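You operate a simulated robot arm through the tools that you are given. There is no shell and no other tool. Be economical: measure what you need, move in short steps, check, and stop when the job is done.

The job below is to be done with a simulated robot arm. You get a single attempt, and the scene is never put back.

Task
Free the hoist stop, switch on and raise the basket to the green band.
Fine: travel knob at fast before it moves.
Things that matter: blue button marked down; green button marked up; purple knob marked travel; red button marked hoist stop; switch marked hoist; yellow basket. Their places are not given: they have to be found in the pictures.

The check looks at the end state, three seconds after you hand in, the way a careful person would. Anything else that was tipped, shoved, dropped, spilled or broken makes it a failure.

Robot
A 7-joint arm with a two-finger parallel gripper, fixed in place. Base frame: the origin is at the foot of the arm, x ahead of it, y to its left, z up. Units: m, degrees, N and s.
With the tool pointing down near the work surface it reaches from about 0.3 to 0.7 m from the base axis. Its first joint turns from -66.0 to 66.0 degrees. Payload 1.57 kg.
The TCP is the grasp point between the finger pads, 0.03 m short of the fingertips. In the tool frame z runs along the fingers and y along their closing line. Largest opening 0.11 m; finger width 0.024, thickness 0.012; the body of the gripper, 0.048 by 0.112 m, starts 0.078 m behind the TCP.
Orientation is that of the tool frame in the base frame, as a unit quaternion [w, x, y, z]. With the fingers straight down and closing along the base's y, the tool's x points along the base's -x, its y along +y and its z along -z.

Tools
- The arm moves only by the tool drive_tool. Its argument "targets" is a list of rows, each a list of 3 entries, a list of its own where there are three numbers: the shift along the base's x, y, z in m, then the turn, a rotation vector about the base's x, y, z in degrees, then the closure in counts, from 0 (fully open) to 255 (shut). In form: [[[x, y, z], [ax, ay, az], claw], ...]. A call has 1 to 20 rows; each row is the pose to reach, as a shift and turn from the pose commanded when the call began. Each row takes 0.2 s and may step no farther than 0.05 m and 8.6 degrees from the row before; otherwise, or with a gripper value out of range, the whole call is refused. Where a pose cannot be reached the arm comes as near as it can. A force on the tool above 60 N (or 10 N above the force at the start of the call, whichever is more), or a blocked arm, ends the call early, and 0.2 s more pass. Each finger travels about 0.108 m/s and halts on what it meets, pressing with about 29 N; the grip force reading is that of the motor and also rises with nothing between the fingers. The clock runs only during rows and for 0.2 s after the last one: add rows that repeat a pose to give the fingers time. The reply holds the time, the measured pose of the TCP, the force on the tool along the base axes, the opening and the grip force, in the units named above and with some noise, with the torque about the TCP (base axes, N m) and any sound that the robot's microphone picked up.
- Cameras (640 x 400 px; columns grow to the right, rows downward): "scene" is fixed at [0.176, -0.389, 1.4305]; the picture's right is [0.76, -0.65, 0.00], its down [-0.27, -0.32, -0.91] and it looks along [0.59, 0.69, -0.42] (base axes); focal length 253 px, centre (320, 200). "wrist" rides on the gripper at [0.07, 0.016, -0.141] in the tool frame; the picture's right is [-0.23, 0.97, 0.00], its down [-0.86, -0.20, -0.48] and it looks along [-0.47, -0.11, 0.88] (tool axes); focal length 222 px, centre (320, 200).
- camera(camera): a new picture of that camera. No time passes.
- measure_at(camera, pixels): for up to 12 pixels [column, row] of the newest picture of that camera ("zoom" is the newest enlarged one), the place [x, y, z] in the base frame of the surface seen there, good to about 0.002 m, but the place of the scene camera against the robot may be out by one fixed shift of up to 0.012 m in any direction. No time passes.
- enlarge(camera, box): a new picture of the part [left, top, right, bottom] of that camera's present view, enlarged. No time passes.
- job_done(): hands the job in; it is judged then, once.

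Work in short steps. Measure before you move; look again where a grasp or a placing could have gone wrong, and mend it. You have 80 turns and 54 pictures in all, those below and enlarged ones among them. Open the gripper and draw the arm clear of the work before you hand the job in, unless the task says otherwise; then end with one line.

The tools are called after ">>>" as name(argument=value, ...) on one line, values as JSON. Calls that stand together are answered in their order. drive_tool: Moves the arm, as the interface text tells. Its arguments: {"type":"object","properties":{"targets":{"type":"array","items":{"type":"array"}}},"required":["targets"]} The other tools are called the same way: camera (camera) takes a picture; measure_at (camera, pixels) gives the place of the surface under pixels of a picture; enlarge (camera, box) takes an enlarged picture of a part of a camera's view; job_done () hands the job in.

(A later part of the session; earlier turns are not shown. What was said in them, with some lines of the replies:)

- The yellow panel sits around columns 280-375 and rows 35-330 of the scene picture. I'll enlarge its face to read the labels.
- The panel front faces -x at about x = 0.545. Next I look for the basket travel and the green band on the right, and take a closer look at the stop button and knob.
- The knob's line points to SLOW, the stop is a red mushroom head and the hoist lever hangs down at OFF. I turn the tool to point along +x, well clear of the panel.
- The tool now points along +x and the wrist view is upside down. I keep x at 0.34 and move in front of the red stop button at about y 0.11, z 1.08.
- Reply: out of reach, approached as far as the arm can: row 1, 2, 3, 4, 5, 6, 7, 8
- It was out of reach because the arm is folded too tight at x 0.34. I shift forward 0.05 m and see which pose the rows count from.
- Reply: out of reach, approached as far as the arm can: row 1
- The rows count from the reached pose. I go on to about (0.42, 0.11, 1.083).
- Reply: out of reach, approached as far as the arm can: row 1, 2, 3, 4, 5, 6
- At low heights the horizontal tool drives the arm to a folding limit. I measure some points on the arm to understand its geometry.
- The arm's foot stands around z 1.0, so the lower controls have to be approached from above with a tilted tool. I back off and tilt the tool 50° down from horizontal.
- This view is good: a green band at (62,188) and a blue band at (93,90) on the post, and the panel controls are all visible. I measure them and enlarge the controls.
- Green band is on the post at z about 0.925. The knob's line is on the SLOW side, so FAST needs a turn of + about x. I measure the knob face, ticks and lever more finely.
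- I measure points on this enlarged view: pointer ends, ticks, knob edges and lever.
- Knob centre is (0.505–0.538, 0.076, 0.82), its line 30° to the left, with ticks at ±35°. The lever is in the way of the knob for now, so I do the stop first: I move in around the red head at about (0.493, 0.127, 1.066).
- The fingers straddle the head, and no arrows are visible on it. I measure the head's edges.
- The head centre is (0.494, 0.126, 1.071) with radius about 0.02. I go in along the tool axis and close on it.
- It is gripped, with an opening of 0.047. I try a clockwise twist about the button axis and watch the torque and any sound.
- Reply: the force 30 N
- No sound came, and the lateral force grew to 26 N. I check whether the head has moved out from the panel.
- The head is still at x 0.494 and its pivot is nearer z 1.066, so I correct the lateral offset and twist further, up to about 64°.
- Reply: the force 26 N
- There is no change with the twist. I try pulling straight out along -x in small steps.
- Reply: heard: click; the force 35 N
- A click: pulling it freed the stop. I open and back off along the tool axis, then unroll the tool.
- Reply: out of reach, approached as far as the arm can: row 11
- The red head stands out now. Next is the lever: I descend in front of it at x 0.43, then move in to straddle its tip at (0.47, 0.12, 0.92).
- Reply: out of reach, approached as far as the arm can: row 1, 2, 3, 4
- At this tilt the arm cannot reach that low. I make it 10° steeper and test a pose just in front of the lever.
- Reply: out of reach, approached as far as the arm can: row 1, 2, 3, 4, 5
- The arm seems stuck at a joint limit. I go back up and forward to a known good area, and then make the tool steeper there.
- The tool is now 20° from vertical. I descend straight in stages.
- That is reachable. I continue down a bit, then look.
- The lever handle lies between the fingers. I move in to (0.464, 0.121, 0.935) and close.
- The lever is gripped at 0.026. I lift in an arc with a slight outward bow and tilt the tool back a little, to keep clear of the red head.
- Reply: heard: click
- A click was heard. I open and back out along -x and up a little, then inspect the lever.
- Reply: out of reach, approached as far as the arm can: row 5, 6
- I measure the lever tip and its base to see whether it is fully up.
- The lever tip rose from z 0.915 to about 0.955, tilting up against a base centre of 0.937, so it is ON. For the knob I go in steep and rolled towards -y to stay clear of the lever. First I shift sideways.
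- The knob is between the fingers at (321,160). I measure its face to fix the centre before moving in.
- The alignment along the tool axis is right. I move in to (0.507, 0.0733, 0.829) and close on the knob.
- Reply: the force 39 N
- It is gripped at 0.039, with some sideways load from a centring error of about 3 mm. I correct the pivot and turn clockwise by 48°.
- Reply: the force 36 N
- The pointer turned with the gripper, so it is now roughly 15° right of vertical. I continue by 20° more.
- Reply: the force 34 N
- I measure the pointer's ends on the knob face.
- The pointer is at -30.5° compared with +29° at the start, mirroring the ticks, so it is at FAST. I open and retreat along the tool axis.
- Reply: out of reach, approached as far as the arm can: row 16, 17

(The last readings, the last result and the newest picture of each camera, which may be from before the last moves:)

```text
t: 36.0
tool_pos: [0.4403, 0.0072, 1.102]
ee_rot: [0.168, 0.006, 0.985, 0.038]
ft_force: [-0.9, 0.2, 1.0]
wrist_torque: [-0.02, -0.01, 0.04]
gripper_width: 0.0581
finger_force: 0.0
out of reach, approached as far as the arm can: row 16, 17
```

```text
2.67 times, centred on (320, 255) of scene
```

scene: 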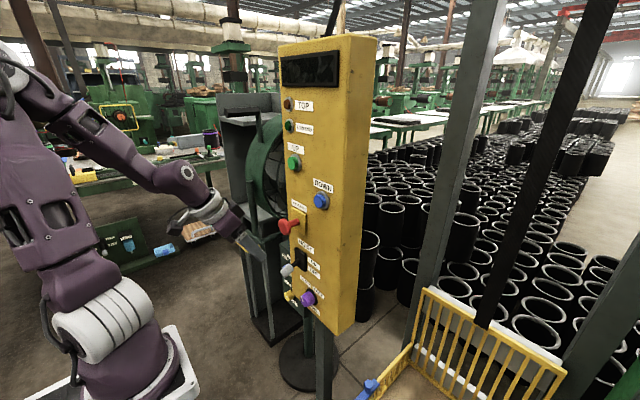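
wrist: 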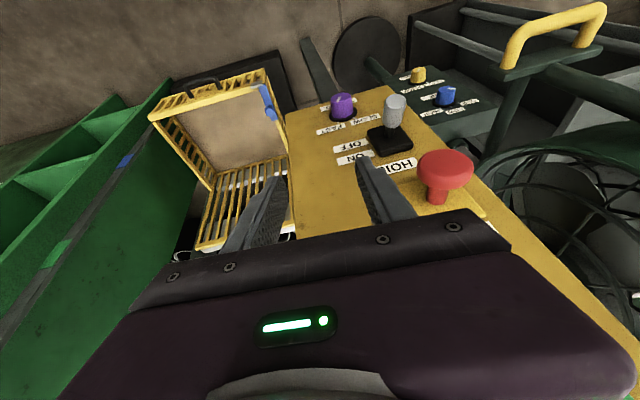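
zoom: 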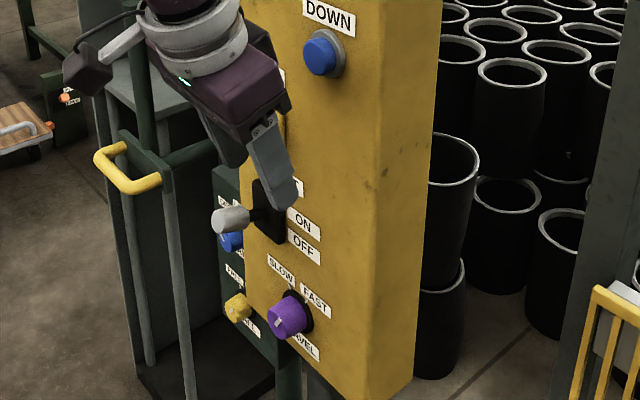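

I check the knob line in an enlarged wrist view, together with the basket and bands.

>>> enlarge(camera="wrist", box=[300, 75, 420, 165])

>>> measure_at(camera="zoom", pixels=[[230, 100], [222, 128], [120, 265], [400, 100]])

>>> measure_at(camera="wrist", pixels=[[55, 252], [125, 160], [151, 116], [267, 73], [200, 247], [285, 232], [265, 75], [272, 115], [210, 120], [158, 113], [230, 180]])

```text
4.44 times, centred on (360, 120) of wrist
```

zoom: 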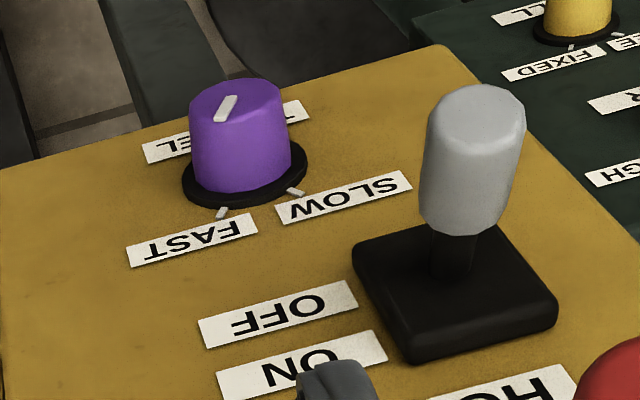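

```text
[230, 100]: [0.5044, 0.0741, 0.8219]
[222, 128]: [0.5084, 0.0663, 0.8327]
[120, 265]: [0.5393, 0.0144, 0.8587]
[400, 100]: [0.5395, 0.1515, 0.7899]
```

```text
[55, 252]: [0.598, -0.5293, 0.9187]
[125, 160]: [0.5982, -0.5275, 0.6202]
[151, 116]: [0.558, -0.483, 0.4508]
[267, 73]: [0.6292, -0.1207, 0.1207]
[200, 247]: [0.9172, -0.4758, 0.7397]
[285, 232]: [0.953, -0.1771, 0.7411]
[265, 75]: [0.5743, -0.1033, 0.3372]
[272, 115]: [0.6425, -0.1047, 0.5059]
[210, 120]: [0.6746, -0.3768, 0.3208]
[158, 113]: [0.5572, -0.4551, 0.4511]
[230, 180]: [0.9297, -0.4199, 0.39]
```

The knob is at FAST. Now I look at the basket next to the banded post for an index or pointer.

>>> enlarge(camera="wrist", box=[20, 60, 200, 280])

>>> enlarge(camera="wrist", box=[140, 60, 300, 160])

```text
1.82 times, centred on (110, 170) of wrist
```

zoom: 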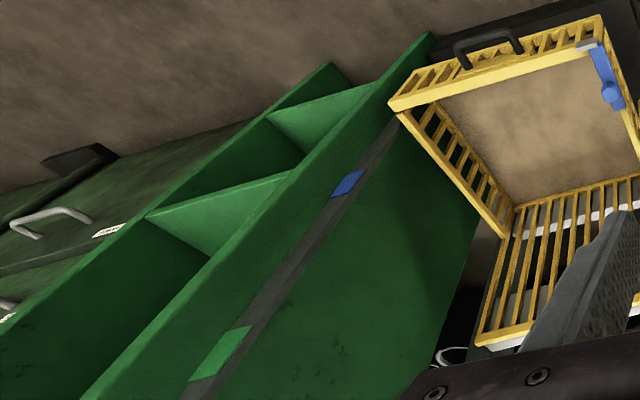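

```text
4.00 times, centred on (220, 110) of wrist
```

zoom: 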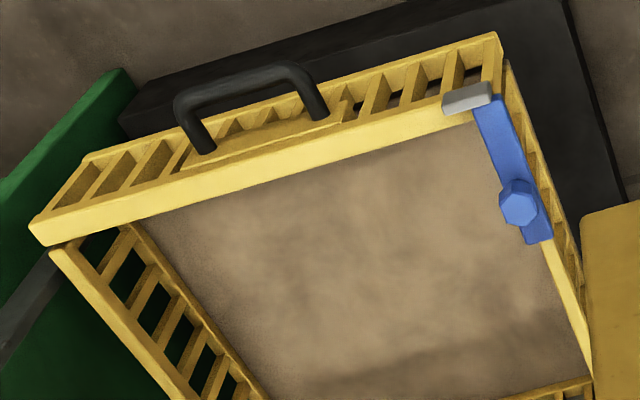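

The band is on the cabinet's edge strip. I measure the band's extents, the shelf boards, and the rim and floor of the basket.

>>> enlarge(camera="wrist", box=[20, 60, 200, 280])

>>> measure_at(camera="zoom", pixels=[[245, 330], [200, 376], [360, 172], [336, 194], [148, 215], [268, 115], [190, 200], [395, 100], [400, 112], [500, 235], [513, 205], [480, 70]])

```text
1.82 times, centred on (110, 170) of wrist
```

zoom: 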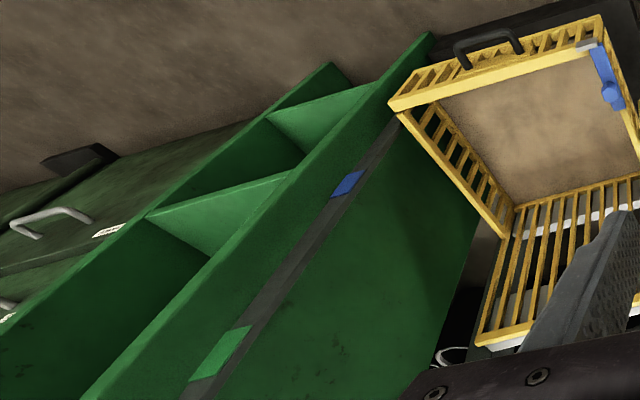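

```text
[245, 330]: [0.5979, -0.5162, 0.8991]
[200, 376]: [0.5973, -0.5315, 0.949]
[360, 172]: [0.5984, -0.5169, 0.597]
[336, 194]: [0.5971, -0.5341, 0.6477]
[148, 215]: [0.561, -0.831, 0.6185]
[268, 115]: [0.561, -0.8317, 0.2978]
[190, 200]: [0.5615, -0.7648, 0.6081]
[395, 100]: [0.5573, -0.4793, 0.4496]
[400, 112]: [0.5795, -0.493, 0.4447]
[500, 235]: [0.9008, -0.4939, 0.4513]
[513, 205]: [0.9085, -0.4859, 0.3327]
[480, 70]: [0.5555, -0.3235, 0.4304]
```

The band spans z 0.898–0.948. The shelf boards at 0.30 and 0.62 line up with the basket floor (0.32) and the blue band. Next I close the fingers and bring the tool to the UP button, less steep.

>>> drive_tool(targets=[[[0, 0.01, 0.03], [-4, 0, 0], 180], [[-0.01, 0.03, 0.06], [-4, -7, 0], 255], [[-0.02, 0.05, 0.09], [-4, -14, 0], 255], [[-0.02, 0.07, 0.12], [-4, -21, 0], 255], [[-0.02, 0.09, 0.15], [-4, -28, 0], 255], [[-0.02, 0.115, 0.17], [-4, -35, 0], 255], [[-0.02, 0.115, 0.17], [-4, -35, 0], 255]])

>>> camera(camera="wrist")

```text
t: 37.0
tool_pos: [0.5117, 0.0948, 1.1368]
ee_rot: [0.311, -0.003, 0.95, 0.005]
ft_force: [-44.3, -10.5, 32.7]
wrist_torque: [-0.04, -0.12, -0.27]
gripper_width: 0.0
finger_force: 21.2
out of reach, approached as far as the arm can: row 1, 2, 3, 4
stopped in row 4: the force on the tool passed its limit at 85 N (the readings are from after the stop); the commanded pose is now the measured one
```

```text
12 pictures are left
```

wrist: 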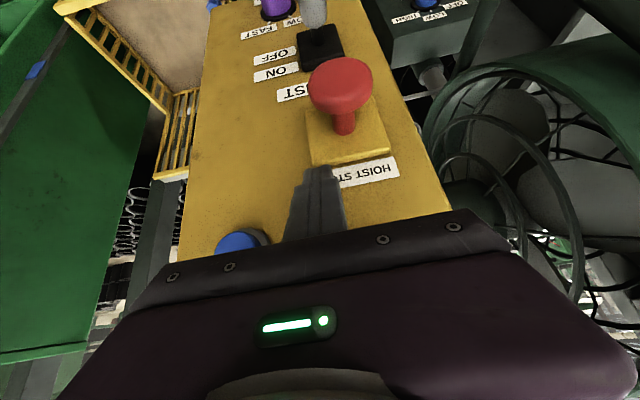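

The arm took an odd path and touched bare panel beside the stop. The red head still stands out. I back straight off.

>>> drive_tool(targets=[[[-0.02, 0, 0.01], [0, 0, 0], 255], [[-0.05, 0, 0.03], [0, 0, 0], 255], [[-0.07, 0, 0.05], [0, 0, 0], 255], [[-0.08, 0, 0.07], [0, 0, 0], 255], [[-0.08, 0, 0.07], [0, 0, 0], 255]])

```text
t: 38.0
tool_pos: [0.5132, 0.0956, 1.1367]
ee_rot: [0.31, -0.004, 0.951, 0.006]
ft_force: [-33.6, -7.1, 25.4]
wrist_torque: [-0.04, -0.09, -0.21]
gripper_width: 0.0
finger_force: 21.0
out of reach, approached as far as the arm can: row 1, 2, 3, 4
stopped in row 4: the force on the tool passed its limit at 66 N (the readings are from after the stop); the commanded pose is now the measured one
```

The solver appears stuck near a joint limit. I retrace towards the last good pose, with a steeper tool and towards -y.

>>> drive_tool(targets=[[[-0.015, -0.015, 0], [0, 4, 0], 255], [[-0.03, -0.035, -0.005], [0, 8, 0], 255], [[-0.05, -0.06, -0.01], [0, 12, 0], 255], [[-0.07, -0.085, -0.01], [0, 16, 0], 255]])

>>> camera(camera="scene")

```text
t: 39.0
tool_pos: [0.4539, 0.009, 1.1204]
ee_rot: [0.173, -0.005, 0.985, 0.006]
ft_force: [-0.3, 0.3, 0.5]
wrist_torque: [0.0, -0.01, 0.01]
gripper_width: 0.0
finger_force: 21.4
out of reach, approached as far as the arm can: row 1, 2, 3, 4
```

```text
11 pictures are left
```

scene: 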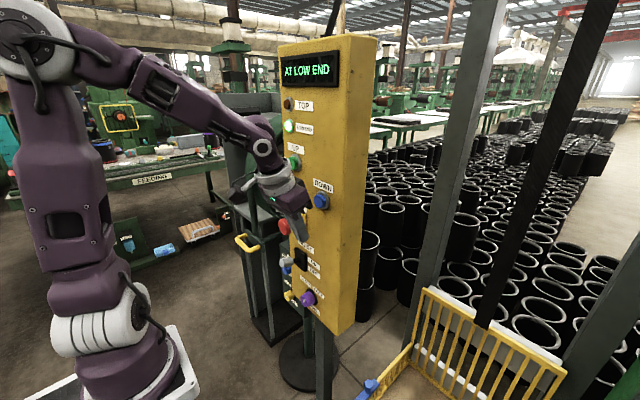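

It is free, and the display reads "AT LOW END" so power is on. I move up in stages at this tilt.

>>> drive_tool(targets=[[[-0.01, 0, 0.03], [0, 0, 0], 255], [[-0.03, 0, 0.06], [0, 0, 0], 255], [[-0.05, 0, 0.1], [0, 0, 0], 255], [[-0.07, 0, 0.14], [0, 0, 0], 255], [[-0.07, 0, 0.14], [0, 0, 0], 255]])

```text
t: 40.2
tool_pos: [0.485, 0.0561, 1.3002]
ee_rot: [0.172, -0.004, 0.985, 0.006]
ft_force: [-0.8, -0.1, 0.5]
wrist_torque: [-0.06, 0.02, -0.04]
gripper_width: 0.0002
finger_force: 21.3
out of reach, approached as far as the arm can: row 1, 2, 3, 4, 5
```

Still constrained. I test a pure retreat in x of 0.03.

>>> drive_tool(targets=[[[-0.015, 0, 0], [0, 0, 0], 255], [[-0.03, 0, 0], [0, 0, 0], 255]])

```text
t: 40.8
tool_pos: [0.4857, 0.0552, 1.3025]
ee_rot: [0.173, -0.003, 0.985, 0.006]
ft_force: [-0.6, -0.8, 0.7]
wrist_torque: [-0.04, -0.03, -0.01]
gripper_width: 0.0
finger_force: 21.2
out of reach, approached as far as the arm can: row 1, 2
```

It is locked in x. I try turning about the base z axis to unload whichever joint is at its limit.

>>> drive_tool(targets=[[[-0.01, 0, 0], [0, 0, 8], 255], [[-0.02, 0, 0], [0, 0, 16], 255]])

```text
t: 41.4
tool_pos: [0.4698, 0.0559, 1.3024]
ee_rot: [0.171, -0.141, 0.975, 0.029]
ft_force: [-1.1, -0.4, 0.0]
wrist_torque: [-0.03, -0.01, 0.04]
gripper_width: 0.0
finger_force: 21.5
out of reach, approached as far as the arm can: row 1, 2
```

A positive yaw helps. I continue, with more yaw and retreat.

>>> drive_tool(targets=[[[-0.01, 0, 0], [0, 0, 8], 255], [[-0.02, 0, 0], [0, 0, 16], 255], [[-0.035, 0, 0], [0, 0, 24], 255], [[-0.05, 0, 0], [0, 0, 32], 255], [[-0.06, 0, 0], [0, 0, 32], 255], [[-0.06, 0, 0], [0, 0, 32], 255]])

>>> camera(camera="scene")

```text
t: 42.8
tool_pos: [0.4182, 0.0522, 1.3052]
ee_rot: [0.159, -0.404, 0.897, 0.082]
ft_force: [-0.2, 0.3, 0.5]
wrist_torque: [0.0, 0.04, -0.01]
gripper_width: 0.0
finger_force: 21.5
out of reach, approached as far as the arm can: row 3, 4, 5
```

```text
10 pictures are left
```

scene: 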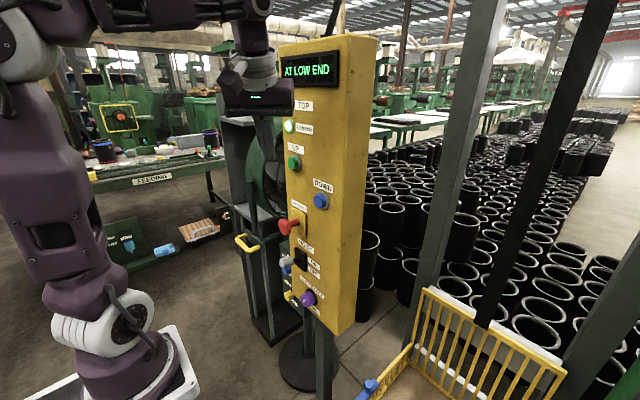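

It is free now. I move back near the starting spot and undo the yaw there.

>>> drive_tool(targets=[[[-0.02, -0.02, 0.015], [0, 0, 0], 255], [[-0.05, -0.05, 0.03], [0, 0, 0], 255], [[-0.06, -0.07, 0.04], [0, 0, -8], 255], [[-0.06, -0.08, 0.04], [0, 0, -16], 255], [[-0.06, -0.08, 0.04], [0, 0, -24], 255], [[-0.06, -0.08, 0.04], [0, 0, -32], 255], [[-0.06, -0.08, 0.04], [0, 0, -40], 255], [[-0.06, -0.08, 0.04], [0, 0, -48], 255], [[-0.06, -0.08, 0.04], [0, 0, -48], 255]])

```text
t: 44.8
tool_pos: [0.35, -0.0238, 1.3441]
ee_rot: [0.175, -0.003, 0.985, 0.005]
ft_force: [-0.4, -0.3, -0.9]
wrist_torque: [-0.01, 0.0, 0.02]
gripper_width: 0.0
finger_force: 21.0
```

Good. Now I level the tool to 35° below horizontal and move to y 0.13 in front of the UP button.

>>> drive_tool(targets=[[[0, 0.01, 0], [0, -7, 0], 255], [[0.01, 0.03, 0], [0, -14, 0], 255], [[0.02, 0.06, -0.01], [0, -21, 0], 255], [[0.03, 0.09, -0.02], [0, -28, 0], 255], [[0.05, 0.12, -0.03], [0, -35, 0], 255], [[0.07, 0.15, -0.04], [0, -35, 0], 255], [[0.07, 0.15, -0.04], [0, -35, 0], 255]])

>>> camera(camera="wrist")

```text
t: 46.4
tool_pos: [0.4203, 0.1267, 1.304]
ee_rot: [0.463, -0.004, 0.886, 0.003]
ft_force: [0.4, -0.4, 0.1]
wrist_torque: [-0.02, -0.03, 0.03]
gripper_width: 0.0002
finger_force: 21.7
```

```text
9 pictures are left
```

wrist: 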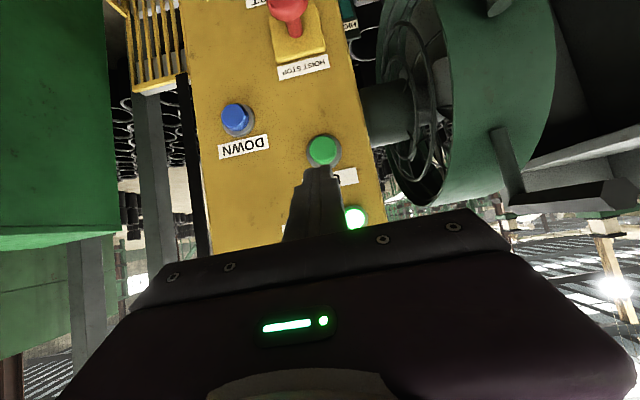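

>>> measure_at(camera="wrist", pixels=[[322, 150], [312, 152], [333, 148], [322, 140], [322, 160], [235, 118], [340, 148], [305, 135], [318, 172]])

```text
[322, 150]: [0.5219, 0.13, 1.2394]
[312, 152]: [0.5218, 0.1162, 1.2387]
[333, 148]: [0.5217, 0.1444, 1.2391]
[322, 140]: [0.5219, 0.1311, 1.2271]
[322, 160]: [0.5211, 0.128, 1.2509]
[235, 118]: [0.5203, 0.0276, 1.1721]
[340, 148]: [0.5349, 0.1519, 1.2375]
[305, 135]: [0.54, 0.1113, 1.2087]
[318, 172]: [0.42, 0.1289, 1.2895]
```

The UP button centre is (0.522, 0.130, 1.239). I bring the closed fingertips to about 1 cm in front of it.

>>> drive_tool(targets=[[[0.02, 0.002, -0.02], [0, 0, 0], 255], [[0.045, 0.0033, -0.045], [0, 0, 0], 255], [[0.06, 0.0033, -0.058], [0, 0, 0], 255], [[0.06, 0.0033, -0.058], [0, 0, 0], 255]])

>>> measure_at(camera="scene", pixels=[[424, 290], [495, 325], [560, 368], [420, 345], [372, 385], [455, 308]])

```text
t: 47.4
tool_pos: [0.4796, 0.129, 1.242]
ee_rot: [0.462, -0.006, 0.887, 0.004]
ft_force: [0.4, 0.4, 0.1]
wrist_torque: [0.0, 0.02, 0.01]
gripper_width: 0.0002
finger_force: 21.3
```

```text
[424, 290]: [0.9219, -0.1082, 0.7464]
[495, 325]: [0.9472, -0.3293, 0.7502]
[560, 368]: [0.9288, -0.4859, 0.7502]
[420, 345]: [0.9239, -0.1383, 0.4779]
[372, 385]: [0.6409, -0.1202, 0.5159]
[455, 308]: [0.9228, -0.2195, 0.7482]
```

I press gently in small steps, then let off straight away to see whether the basket runs only while held.

>>> drive_tool(targets=[[[0.008, 0.001, 0.002], [0, 0, 0], 255], [[0.014, 0.001, 0.002], [0, 0, 0], 255], [[0.018, 0.001, 0.002], [0, 0, 0], 255], [[0, 0, 0], [0, 0, 0], 255]])

>>> camera(camera="scene")

```text
t: 48.4
tool_pos: [0.4806, 0.1287, 1.2456]
ee_rot: [0.463, -0.005, 0.886, 0.004]
ft_force: [-1.0, -0.3, -0.4]
wrist_torque: [0.0, 0.0, 0.02]
gripper_width: 0.0001
finger_force: 20.9
heard: click
```

```text
8 pictures are left
```

scene: 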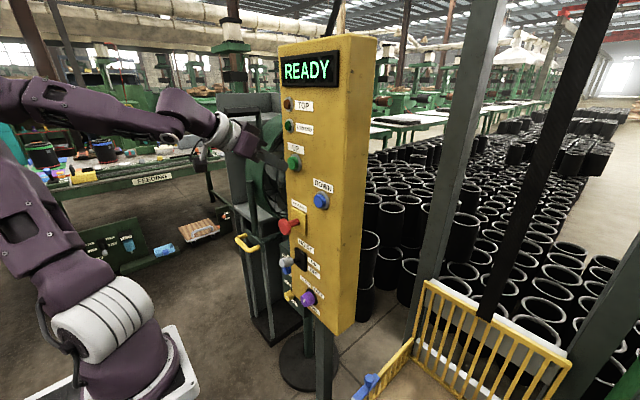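

It clicked, and the display now says READY: it moved and stopped on release. I measure the back rim to get the speed.

>>> measure_at(camera="scene", pixels=[[428, 282], [500, 315], [565, 355], [460, 297], [376, 378], [408, 343]])

```text
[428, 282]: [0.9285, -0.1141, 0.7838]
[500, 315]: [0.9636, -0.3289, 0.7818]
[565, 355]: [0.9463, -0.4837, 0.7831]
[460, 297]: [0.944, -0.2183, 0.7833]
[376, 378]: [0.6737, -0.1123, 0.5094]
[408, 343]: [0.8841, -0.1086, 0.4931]
```

It rose about 0.035 m for roughly 0.3 s of pressing, so near 0.1 m/s. I hold for about 2 s more and then re-measure.

>>> drive_tool(targets=[[[0.008, 0.001, 0], [0, 0, 0], 255], [[0.014, 0.001, 0], [0, 0, 0], 255], [[0.018, 0.001, 0], [0, 0, 0], 255], [[0.018, 0.001, 0], [0, 0, 0], 255], [[0.018, 0.001, 0], [0, 0, 0], 255], [[0.018, 0.001, 0], [0, 0, 0], 255], [[0.018, 0.001, 0], [0, 0, 0], 255], [[0.018, 0.001, 0], [0, 0, 0], 255], [[0.018, 0.001, 0], [0, 0, 0], 255], [[0.018, 0.001, 0], [0, 0, 0], 255], [[0.018, 0.001, 0], [0, 0, 0], 255], [[0, 0, 0], [0, 0, 0], 255]])

>>> camera(camera="scene")

```text
t: 51.0
tool_pos: [0.4809, 0.1278, 1.2468]
ee_rot: [0.463, -0.004, 0.886, 0.003]
ft_force: [1.0, -0.3, 0.1]
wrist_torque: [-0.02, -0.01, -0.01]
gripper_width: 0.0001
finger_force: 21.1
heard: click
```

```text
7 pictures are left
```

scene: 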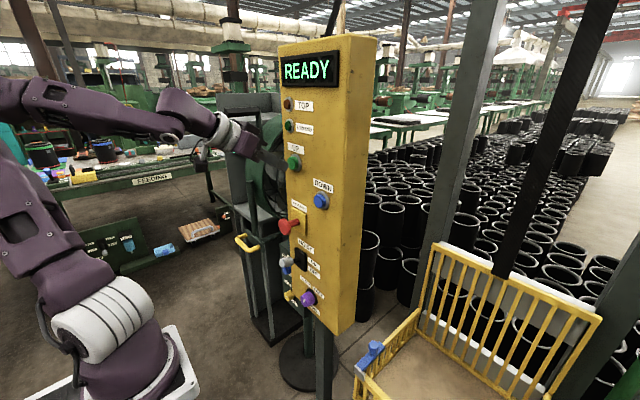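

>>> measure_at(camera="scene", pixels=[[434, 244], [515, 281], [595, 320], [470, 261], [400, 325], [357, 371], [450, 370], [430, 345], [415, 315], [366, 348]])

>>> enlarge(camera="scene", box=[340, 230, 640, 400])

```text
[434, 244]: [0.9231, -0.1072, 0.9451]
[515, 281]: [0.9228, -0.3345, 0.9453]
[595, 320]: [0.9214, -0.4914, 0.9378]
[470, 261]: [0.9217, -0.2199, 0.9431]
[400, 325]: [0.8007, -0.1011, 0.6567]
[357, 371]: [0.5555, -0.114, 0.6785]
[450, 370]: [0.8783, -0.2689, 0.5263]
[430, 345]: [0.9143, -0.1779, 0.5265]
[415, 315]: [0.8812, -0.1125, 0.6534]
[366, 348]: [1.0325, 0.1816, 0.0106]
```

```text
2.13 times, centred on (490, 315) of scene
```

zoom: 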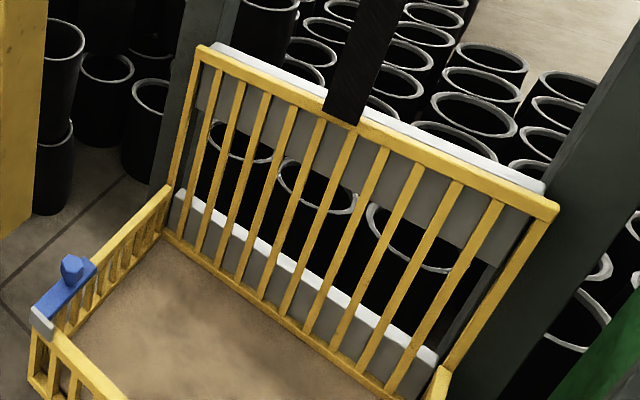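

The back rim rose 0.197 m in all, so the floor is at about 0.52. The basket floor started level with the lowest shelf, and the blue and green bands lie 0.30 and 0.60 above that, so the floor should stop at z 0.923. I hold for 16 rows, about 0.275 m.

>>> drive_tool(targets=[[[0.008, 0.001, 0], [0, 0, 0], 255], [[0.014, 0.001, 0], [0, 0, 0], 255], [[0.018, 0.001, 0], [0, 0, 0], 255], [[0.018, 0.001, 0], [0, 0, 0], 255], [[0.018, 0.001, 0], [0, 0, 0], 255], [[0.018, 0.001, 0], [0, 0, 0], 255], [[0.018, 0.001, 0], [0, 0, 0], 255], [[0.018, 0.001, 0], [0, 0, 0], 255], [[0.018, 0.001, 0], [0, 0, 0], 255], [[0.018, 0.001, 0], [0, 0, 0], 255], [[0.018, 0.001, 0], [0, 0, 0], 255], [[0.018, 0.001, 0], [0, 0, 0], 255], [[0.018, 0.001, 0], [0, 0, 0], 255], [[0.018, 0.001, 0], [0, 0, 0], 255], [[0.018, 0.001, 0], [0, 0, 0], 255], [[0.018, 0.001, 0], [0, 0, 0], 255], [[0.018, 0.001, 0], [0, 0, 0], 255], [[0.018, 0.001, 0], [0, 0, 0], 255], [[0, 0, 0], [0, 0, 0], 255]])

>>> camera(camera="scene")

```text
t: 55.0
tool_pos: [0.4794, 0.1282, 1.2465]
ee_rot: [0.464, -0.004, 0.886, 0.003]
ft_force: [0.0, -0.4, 0.0]
wrist_torque: [0.0, 0.0, 0.02]
gripper_width: 0.0001
finger_force: 21.2
heard: click
```

```text
5 pictures are left
```

scene: 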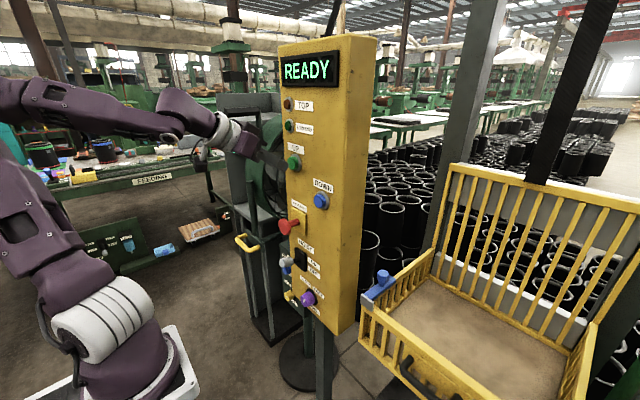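

I measure the rim, floor and gate, and look at the wrist view to compare the basket with the strip.

>>> measure_at(camera="scene", pixels=[[452, 166], [540, 185], [635, 210], [490, 176], [450, 300], [500, 330], [420, 345], [590, 340], [412, 265], [400, 330]])

>>> camera(camera="wrist")

```text
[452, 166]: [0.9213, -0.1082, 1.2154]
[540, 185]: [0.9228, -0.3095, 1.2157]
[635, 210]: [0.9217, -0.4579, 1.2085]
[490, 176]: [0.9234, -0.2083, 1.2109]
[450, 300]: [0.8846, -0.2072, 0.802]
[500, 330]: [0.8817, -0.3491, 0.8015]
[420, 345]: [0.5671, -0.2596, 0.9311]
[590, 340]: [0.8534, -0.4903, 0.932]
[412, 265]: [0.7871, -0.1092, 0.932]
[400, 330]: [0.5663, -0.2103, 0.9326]
```

```text
4 pictures are left
```

wrist: 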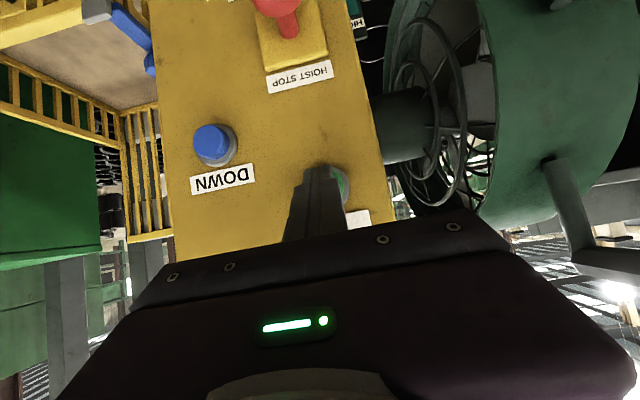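

The side rim is now at about 0.926 and the floor at 0.796, so I must be sure which one is meant. I measure the cabinet next to the strip for evidence.

>>> measure_at(camera="wrist", pixels=[[50, 257], [90, 248], [10, 262], [30, 180], [90, 200], [60, 320], [80, 90], [10, 100], [20, 25], [120, 112], [75, 300], [110, 290]])

>>> measure_at(camera="scene", pixels=[[632, 320], [636, 345], [610, 385], [625, 395], [600, 330], [572, 395], [595, 300], [636, 250], [575, 385], [630, 375]])

```text
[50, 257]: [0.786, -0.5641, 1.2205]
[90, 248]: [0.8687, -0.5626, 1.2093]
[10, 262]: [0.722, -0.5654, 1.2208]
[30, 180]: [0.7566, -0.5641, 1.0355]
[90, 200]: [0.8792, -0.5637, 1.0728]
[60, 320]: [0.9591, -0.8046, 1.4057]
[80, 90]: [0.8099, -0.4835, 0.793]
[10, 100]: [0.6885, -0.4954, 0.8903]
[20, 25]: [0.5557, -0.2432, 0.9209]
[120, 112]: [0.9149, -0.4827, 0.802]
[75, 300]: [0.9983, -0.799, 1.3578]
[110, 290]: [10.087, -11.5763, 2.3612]
```

```text
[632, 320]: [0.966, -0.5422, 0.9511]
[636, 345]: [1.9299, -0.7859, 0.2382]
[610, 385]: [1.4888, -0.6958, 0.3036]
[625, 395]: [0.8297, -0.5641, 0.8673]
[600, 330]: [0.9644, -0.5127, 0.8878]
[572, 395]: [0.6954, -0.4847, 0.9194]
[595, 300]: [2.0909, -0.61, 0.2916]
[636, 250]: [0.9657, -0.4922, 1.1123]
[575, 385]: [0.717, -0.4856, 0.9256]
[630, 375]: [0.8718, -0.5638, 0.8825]
```

The evidence is mixed, so I want a frontal view of the strip and the basket's near corner. I back away from the button and swing the camera over to y about -0.3.

>>> drive_tool(targets=[[[-0.04, -0.01, 0.02], [0, 0, 0], 255], [[-0.08, -0.03, 0.05], [0, 0, 0], 255], [[-0.12, -0.06, 0.08], [0, 4, 0], 255], [[-0.13, -0.1, 0.1], [0, 8, 0], 255], [[-0.13, -0.14, 0.1], [0, 12, 0], 255], [[-0.13, -0.18, 0.1], [0, 16, 0], 255], [[-0.13, -0.22, 0.1], [0, 20, 0], 255], [[-0.13, -0.26, 0.1], [0, 20, 0], 255], [[-0.13, -0.3, 0.1], [0, 20, 0], 255], [[-0.13, -0.34, 0.1], [0, 20, 0], 255], [[-0.13, -0.38, 0.1], [0, 20, 0], 255], [[-0.13, -0.38, 0.1], [0, 20, 0], 255]])

>>> camera(camera="wrist")

```text
refused: row 2 steps farther than a row can; nothing moved
```

```text
3 pictures are left
```

wrist: 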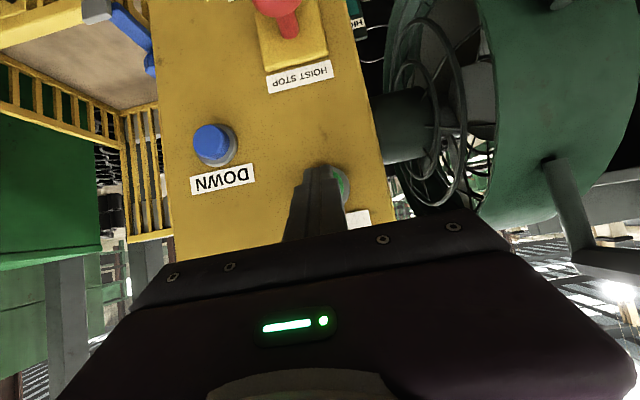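

That was refused because the steps were too long, and it cost a picture. I repeat it with smaller steps.

>>> drive_tool(targets=[[[-0.035, -0.01, 0.015], [0, 0, 0], 255], [[-0.07, -0.025, 0.03], [0, 0, 0], 255], [[-0.1, -0.05, 0.05], [0, 4, 0], 255], [[-0.12, -0.085, 0.07], [0, 8, 0], 255], [[-0.13, -0.12, 0.09], [0, 12, 0], 255], [[-0.13, -0.16, 0.1], [0, 16, 0], 255], [[-0.13, -0.2, 0.1], [0, 20, 0], 255], [[-0.13, -0.24, 0.1], [0, 20, 0], 255], [[-0.13, -0.28, 0.1], [0, 20, 0], 255], [[-0.13, -0.32, 0.1], [0, 20, 0], 255], [[-0.13, -0.36, 0.1], [0, 20, 0], 255], [[-0.13, -0.39, 0.1], [0, 20, 0], 255], [[-0.13, -0.39, 0.1], [0, 20, 0], 255]])

```text
t: 57.8
tool_pos: [0.3499, -0.2609, 1.3448]
ee_rot: [0.301, -0.005, 0.953, 0.005]
ft_force: [0.7, 0.1, 0.6]
wrist_torque: [0.04, 0.0, 0.0]
gripper_width: 0.0
finger_force: 21.6
```

The camera should see the strip well. I go a bit further to -y and lower for a more frontal view, then take one enlarged picture.

>>> drive_tool(targets=[[[0, -0.04, -0.02], [0, 0, 0], 255], [[0, -0.08, -0.04], [0, 0, 0], 255], [[0, -0.12, -0.06], [0, 0, 0], 255], [[0, -0.15, -0.08], [0, 0, 0], 255], [[0, -0.15, -0.08], [0, 0, 0], 255]])

```text
t: 59.0
tool_pos: [0.3559, -0.4078, 1.2749]
ee_rot: [0.306, -0.015, 0.952, -0.004]
ft_force: [-0.5, -0.8, 0.3]
wrist_torque: [0.0, -0.03, -0.01]
gripper_width: 0.0
finger_force: 21.0
```

>>> enlarge(camera="wrist", box=[190, 30, 390, 200])

```text
2.35 times, centred on (290, 115) of wrist
```

zoom: 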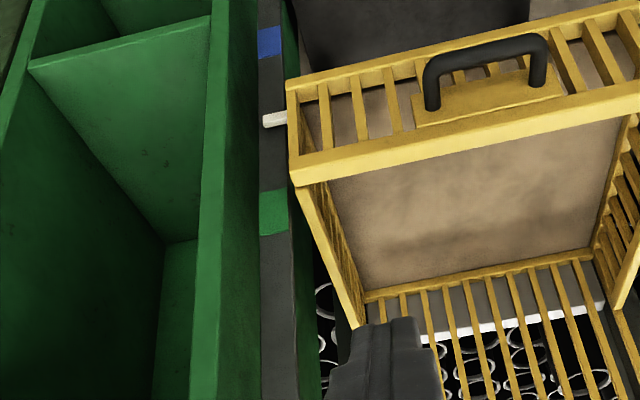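

A white pointer sticks out from the basket's side at (275,119), below the green band at (273,212). I measure both.

>>> measure_at(camera="zoom", pixels=[[270, 121], [280, 119], [268, 126], [273, 195], [273, 212], [273, 229], [272, 42], [320, 175], [400, 240]])

```text
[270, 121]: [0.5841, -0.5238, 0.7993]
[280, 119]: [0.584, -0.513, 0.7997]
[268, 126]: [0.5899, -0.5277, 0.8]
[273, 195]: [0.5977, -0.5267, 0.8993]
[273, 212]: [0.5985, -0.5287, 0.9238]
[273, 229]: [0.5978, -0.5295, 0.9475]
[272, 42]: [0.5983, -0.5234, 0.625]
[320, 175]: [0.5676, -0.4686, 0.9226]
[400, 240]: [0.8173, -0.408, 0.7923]
```

The pointer is at z 0.798 and the band centre at 0.923, so 0.126 m more is needed, about 7 held rows. I retrace the path to the button.

>>> drive_tool(targets=[[[-0.003, 0.04, 0.02], [0, 0, 0], 255], [[-0.006, 0.08, 0.04], [0, 0, 0], 255], [[-0.006, 0.12, 0.06], [0, 0, 0], 255], [[-0.006, 0.147, 0.07], [0, 0, 0], 255], [[-0.006, 0.187, 0.07], [0, 0, 0], 255], [[-0.006, 0.227, 0.07], [0, 0, 0], 255], [[-0.006, 0.267, 0.07], [0, 0, 0], 255], [[-0.006, 0.307, 0.07], [0, 0, 0], 255], [[-0.006, 0.337, 0.07], [0, -4, 0], 255], [[-0.006, 0.377, 0.07], [0, -8, 0], 255], [[-0.006, 0.417, 0.06], [0, -12, 0], 255], [[0.004, 0.452, 0.04], [0, -16, 0], 255], [[0.024, 0.487, 0.02], [0, -20, 0], 255], [[0.054, 0.512, 0.0], [0, -20, 0], 255], [[0.08, 0.53, -0.015], [0, -20, 0], 255], [[0.1, 0.537, -0.028], [0, -20, 0], 255], [[0.1, 0.537, -0.028], [0, -20, 0], 255]])

```text
t: 62.6
tool_pos: [0.4506, 0.126, 1.2363]
ee_rot: [0.463, -0.005, 0.886, 0.004]
ft_force: [0.7, 0.1, 0.0]
wrist_torque: [0.01, -0.03, -0.01]
gripper_width: 0.0001
finger_force: 21.0
```

I am in front of the button again. I step up to the pre-press pose (0.480, 0.1285, 1.246).

>>> drive_tool(targets=[[[0.01, 0.001, 0.01], [0, 0, 0], 255], [[0.0295, 0.0025, 0.01], [0, 0, 0], 255], [[0.0295, 0.0025, 0.01], [0, 0, 0], 255]])

```text
t: 63.4
tool_pos: [0.4807, 0.1288, 1.2472]
ee_rot: [0.463, -0.004, 0.886, 0.003]
ft_force: [0.1, 0.4, 0.2]
wrist_torque: [0.01, -0.01, -0.01]
gripper_width: 0.0001
finger_force: 21.4
```

The pose matches the earlier one. I press with 7 held rows.

>>> drive_tool(targets=[[[0.008, 0.0, 0], [0, 0, 0], 255], [[0.014, 0.0, 0], [0, 0, 0], 255], [[0.018, 0.0, 0], [0, 0, 0], 255], [[0.018, 0.0, 0], [0, 0, 0], 255], [[0.018, 0.0, 0], [0, 0, 0], 255], [[0.018, 0.0, 0], [0, 0, 0], 255], [[0.018, 0.0, 0], [0, 0, 0], 255], [[0.018, 0.0, 0], [0, 0, 0], 255], [[0.018, 0.0, 0], [0, 0, 0], 255], [[0, 0, 0], [0, 0, 0], 255]])

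>>> camera(camera="scene")

```text
t: 65.6
tool_pos: [0.4799, 0.1288, 1.2472]
ee_rot: [0.463, -0.005, 0.886, 0.004]
ft_force: [0.9, -0.1, -0.8]
wrist_torque: [-0.01, -0.01, -0.01]
gripper_width: 0.0
finger_force: 21.3
heard: click
```

```text
1 pictures are left
```

scene: 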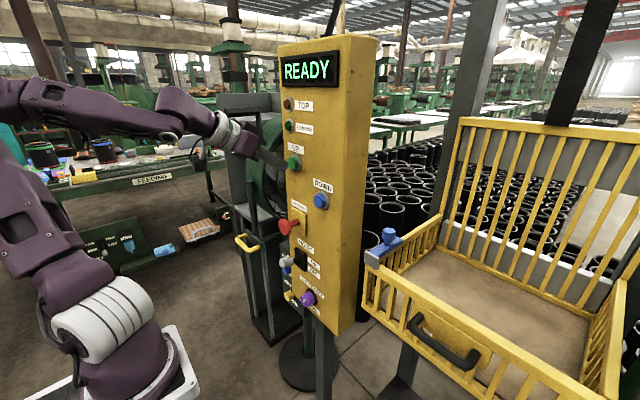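

The display shows READY. I measure the floor and rims in this picture against the earlier values (floor 0.802, side rim 0.932).

>>> measure_at(camera="scene", pixels=[[450, 290], [500, 310], [430, 270], [418, 232], [410, 300], [460, 119], [540, 127], [600, 345]])

```text
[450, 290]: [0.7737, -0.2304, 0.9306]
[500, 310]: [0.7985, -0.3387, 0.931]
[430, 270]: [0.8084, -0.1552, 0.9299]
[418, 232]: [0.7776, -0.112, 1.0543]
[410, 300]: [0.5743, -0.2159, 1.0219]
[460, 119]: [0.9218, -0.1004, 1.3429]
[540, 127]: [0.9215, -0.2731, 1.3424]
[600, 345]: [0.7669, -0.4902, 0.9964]
```

The floor rose 0.1285 m, which puts the pointer at about 0.926, inside the band. I retreat, open the gripper and draw clear.

>>> drive_tool(targets=[[[-0.035, -0.01, 0.015], [0, 0, 0], 255], [[-0.07, -0.025, 0.03], [0, 0, 0], 255], [[-0.1, -0.05, 0.05], [0, 4, 0], 255], [[-0.12, -0.085, 0.07], [0, 8, 0], 200], [[-0.13, -0.12, 0.09], [0, 12, 0], 100], [[-0.13, -0.16, 0.1], [0, 16, 0], 0], [[-0.13, -0.16, 0.1], [0, 16, 0], 0], [[-0.13, -0.16, 0.1], [0, 16, 0], 0]])

>>> camera(camera="scene")

```text
t: 67.4
tool_pos: [0.3505, -0.0333, 1.347]
ee_rot: [0.335, -0.004, 0.942, 0.004]
ft_force: [-0.3, -0.1, -0.3]
wrist_torque: [-0.01, 0.0, 0.02]
gripper_width: 0.1102
finger_force: 0.0
```

```text
0 pictures are left
```

scene: 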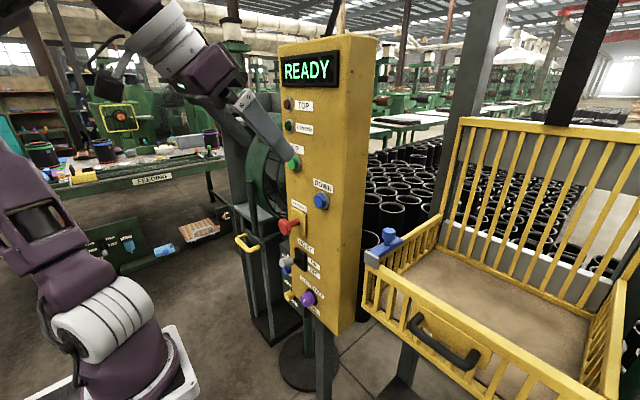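

The arm is clear, the gripper is open, and the basket is steady with READY showing. I hand in.

>>> job_done()

```text
The job is handed in.
```

The hoist stop is pulled free, the switch is on, and the travel knob was at FAST before the basket moved; its pointer is at about z 0.926, inside the green band (0.898–0.948). While moving to the UP button, the closed fingers pressed twice on bare panel beside the stop (peak 85 N); no damage or shifted control was visible afterwards.
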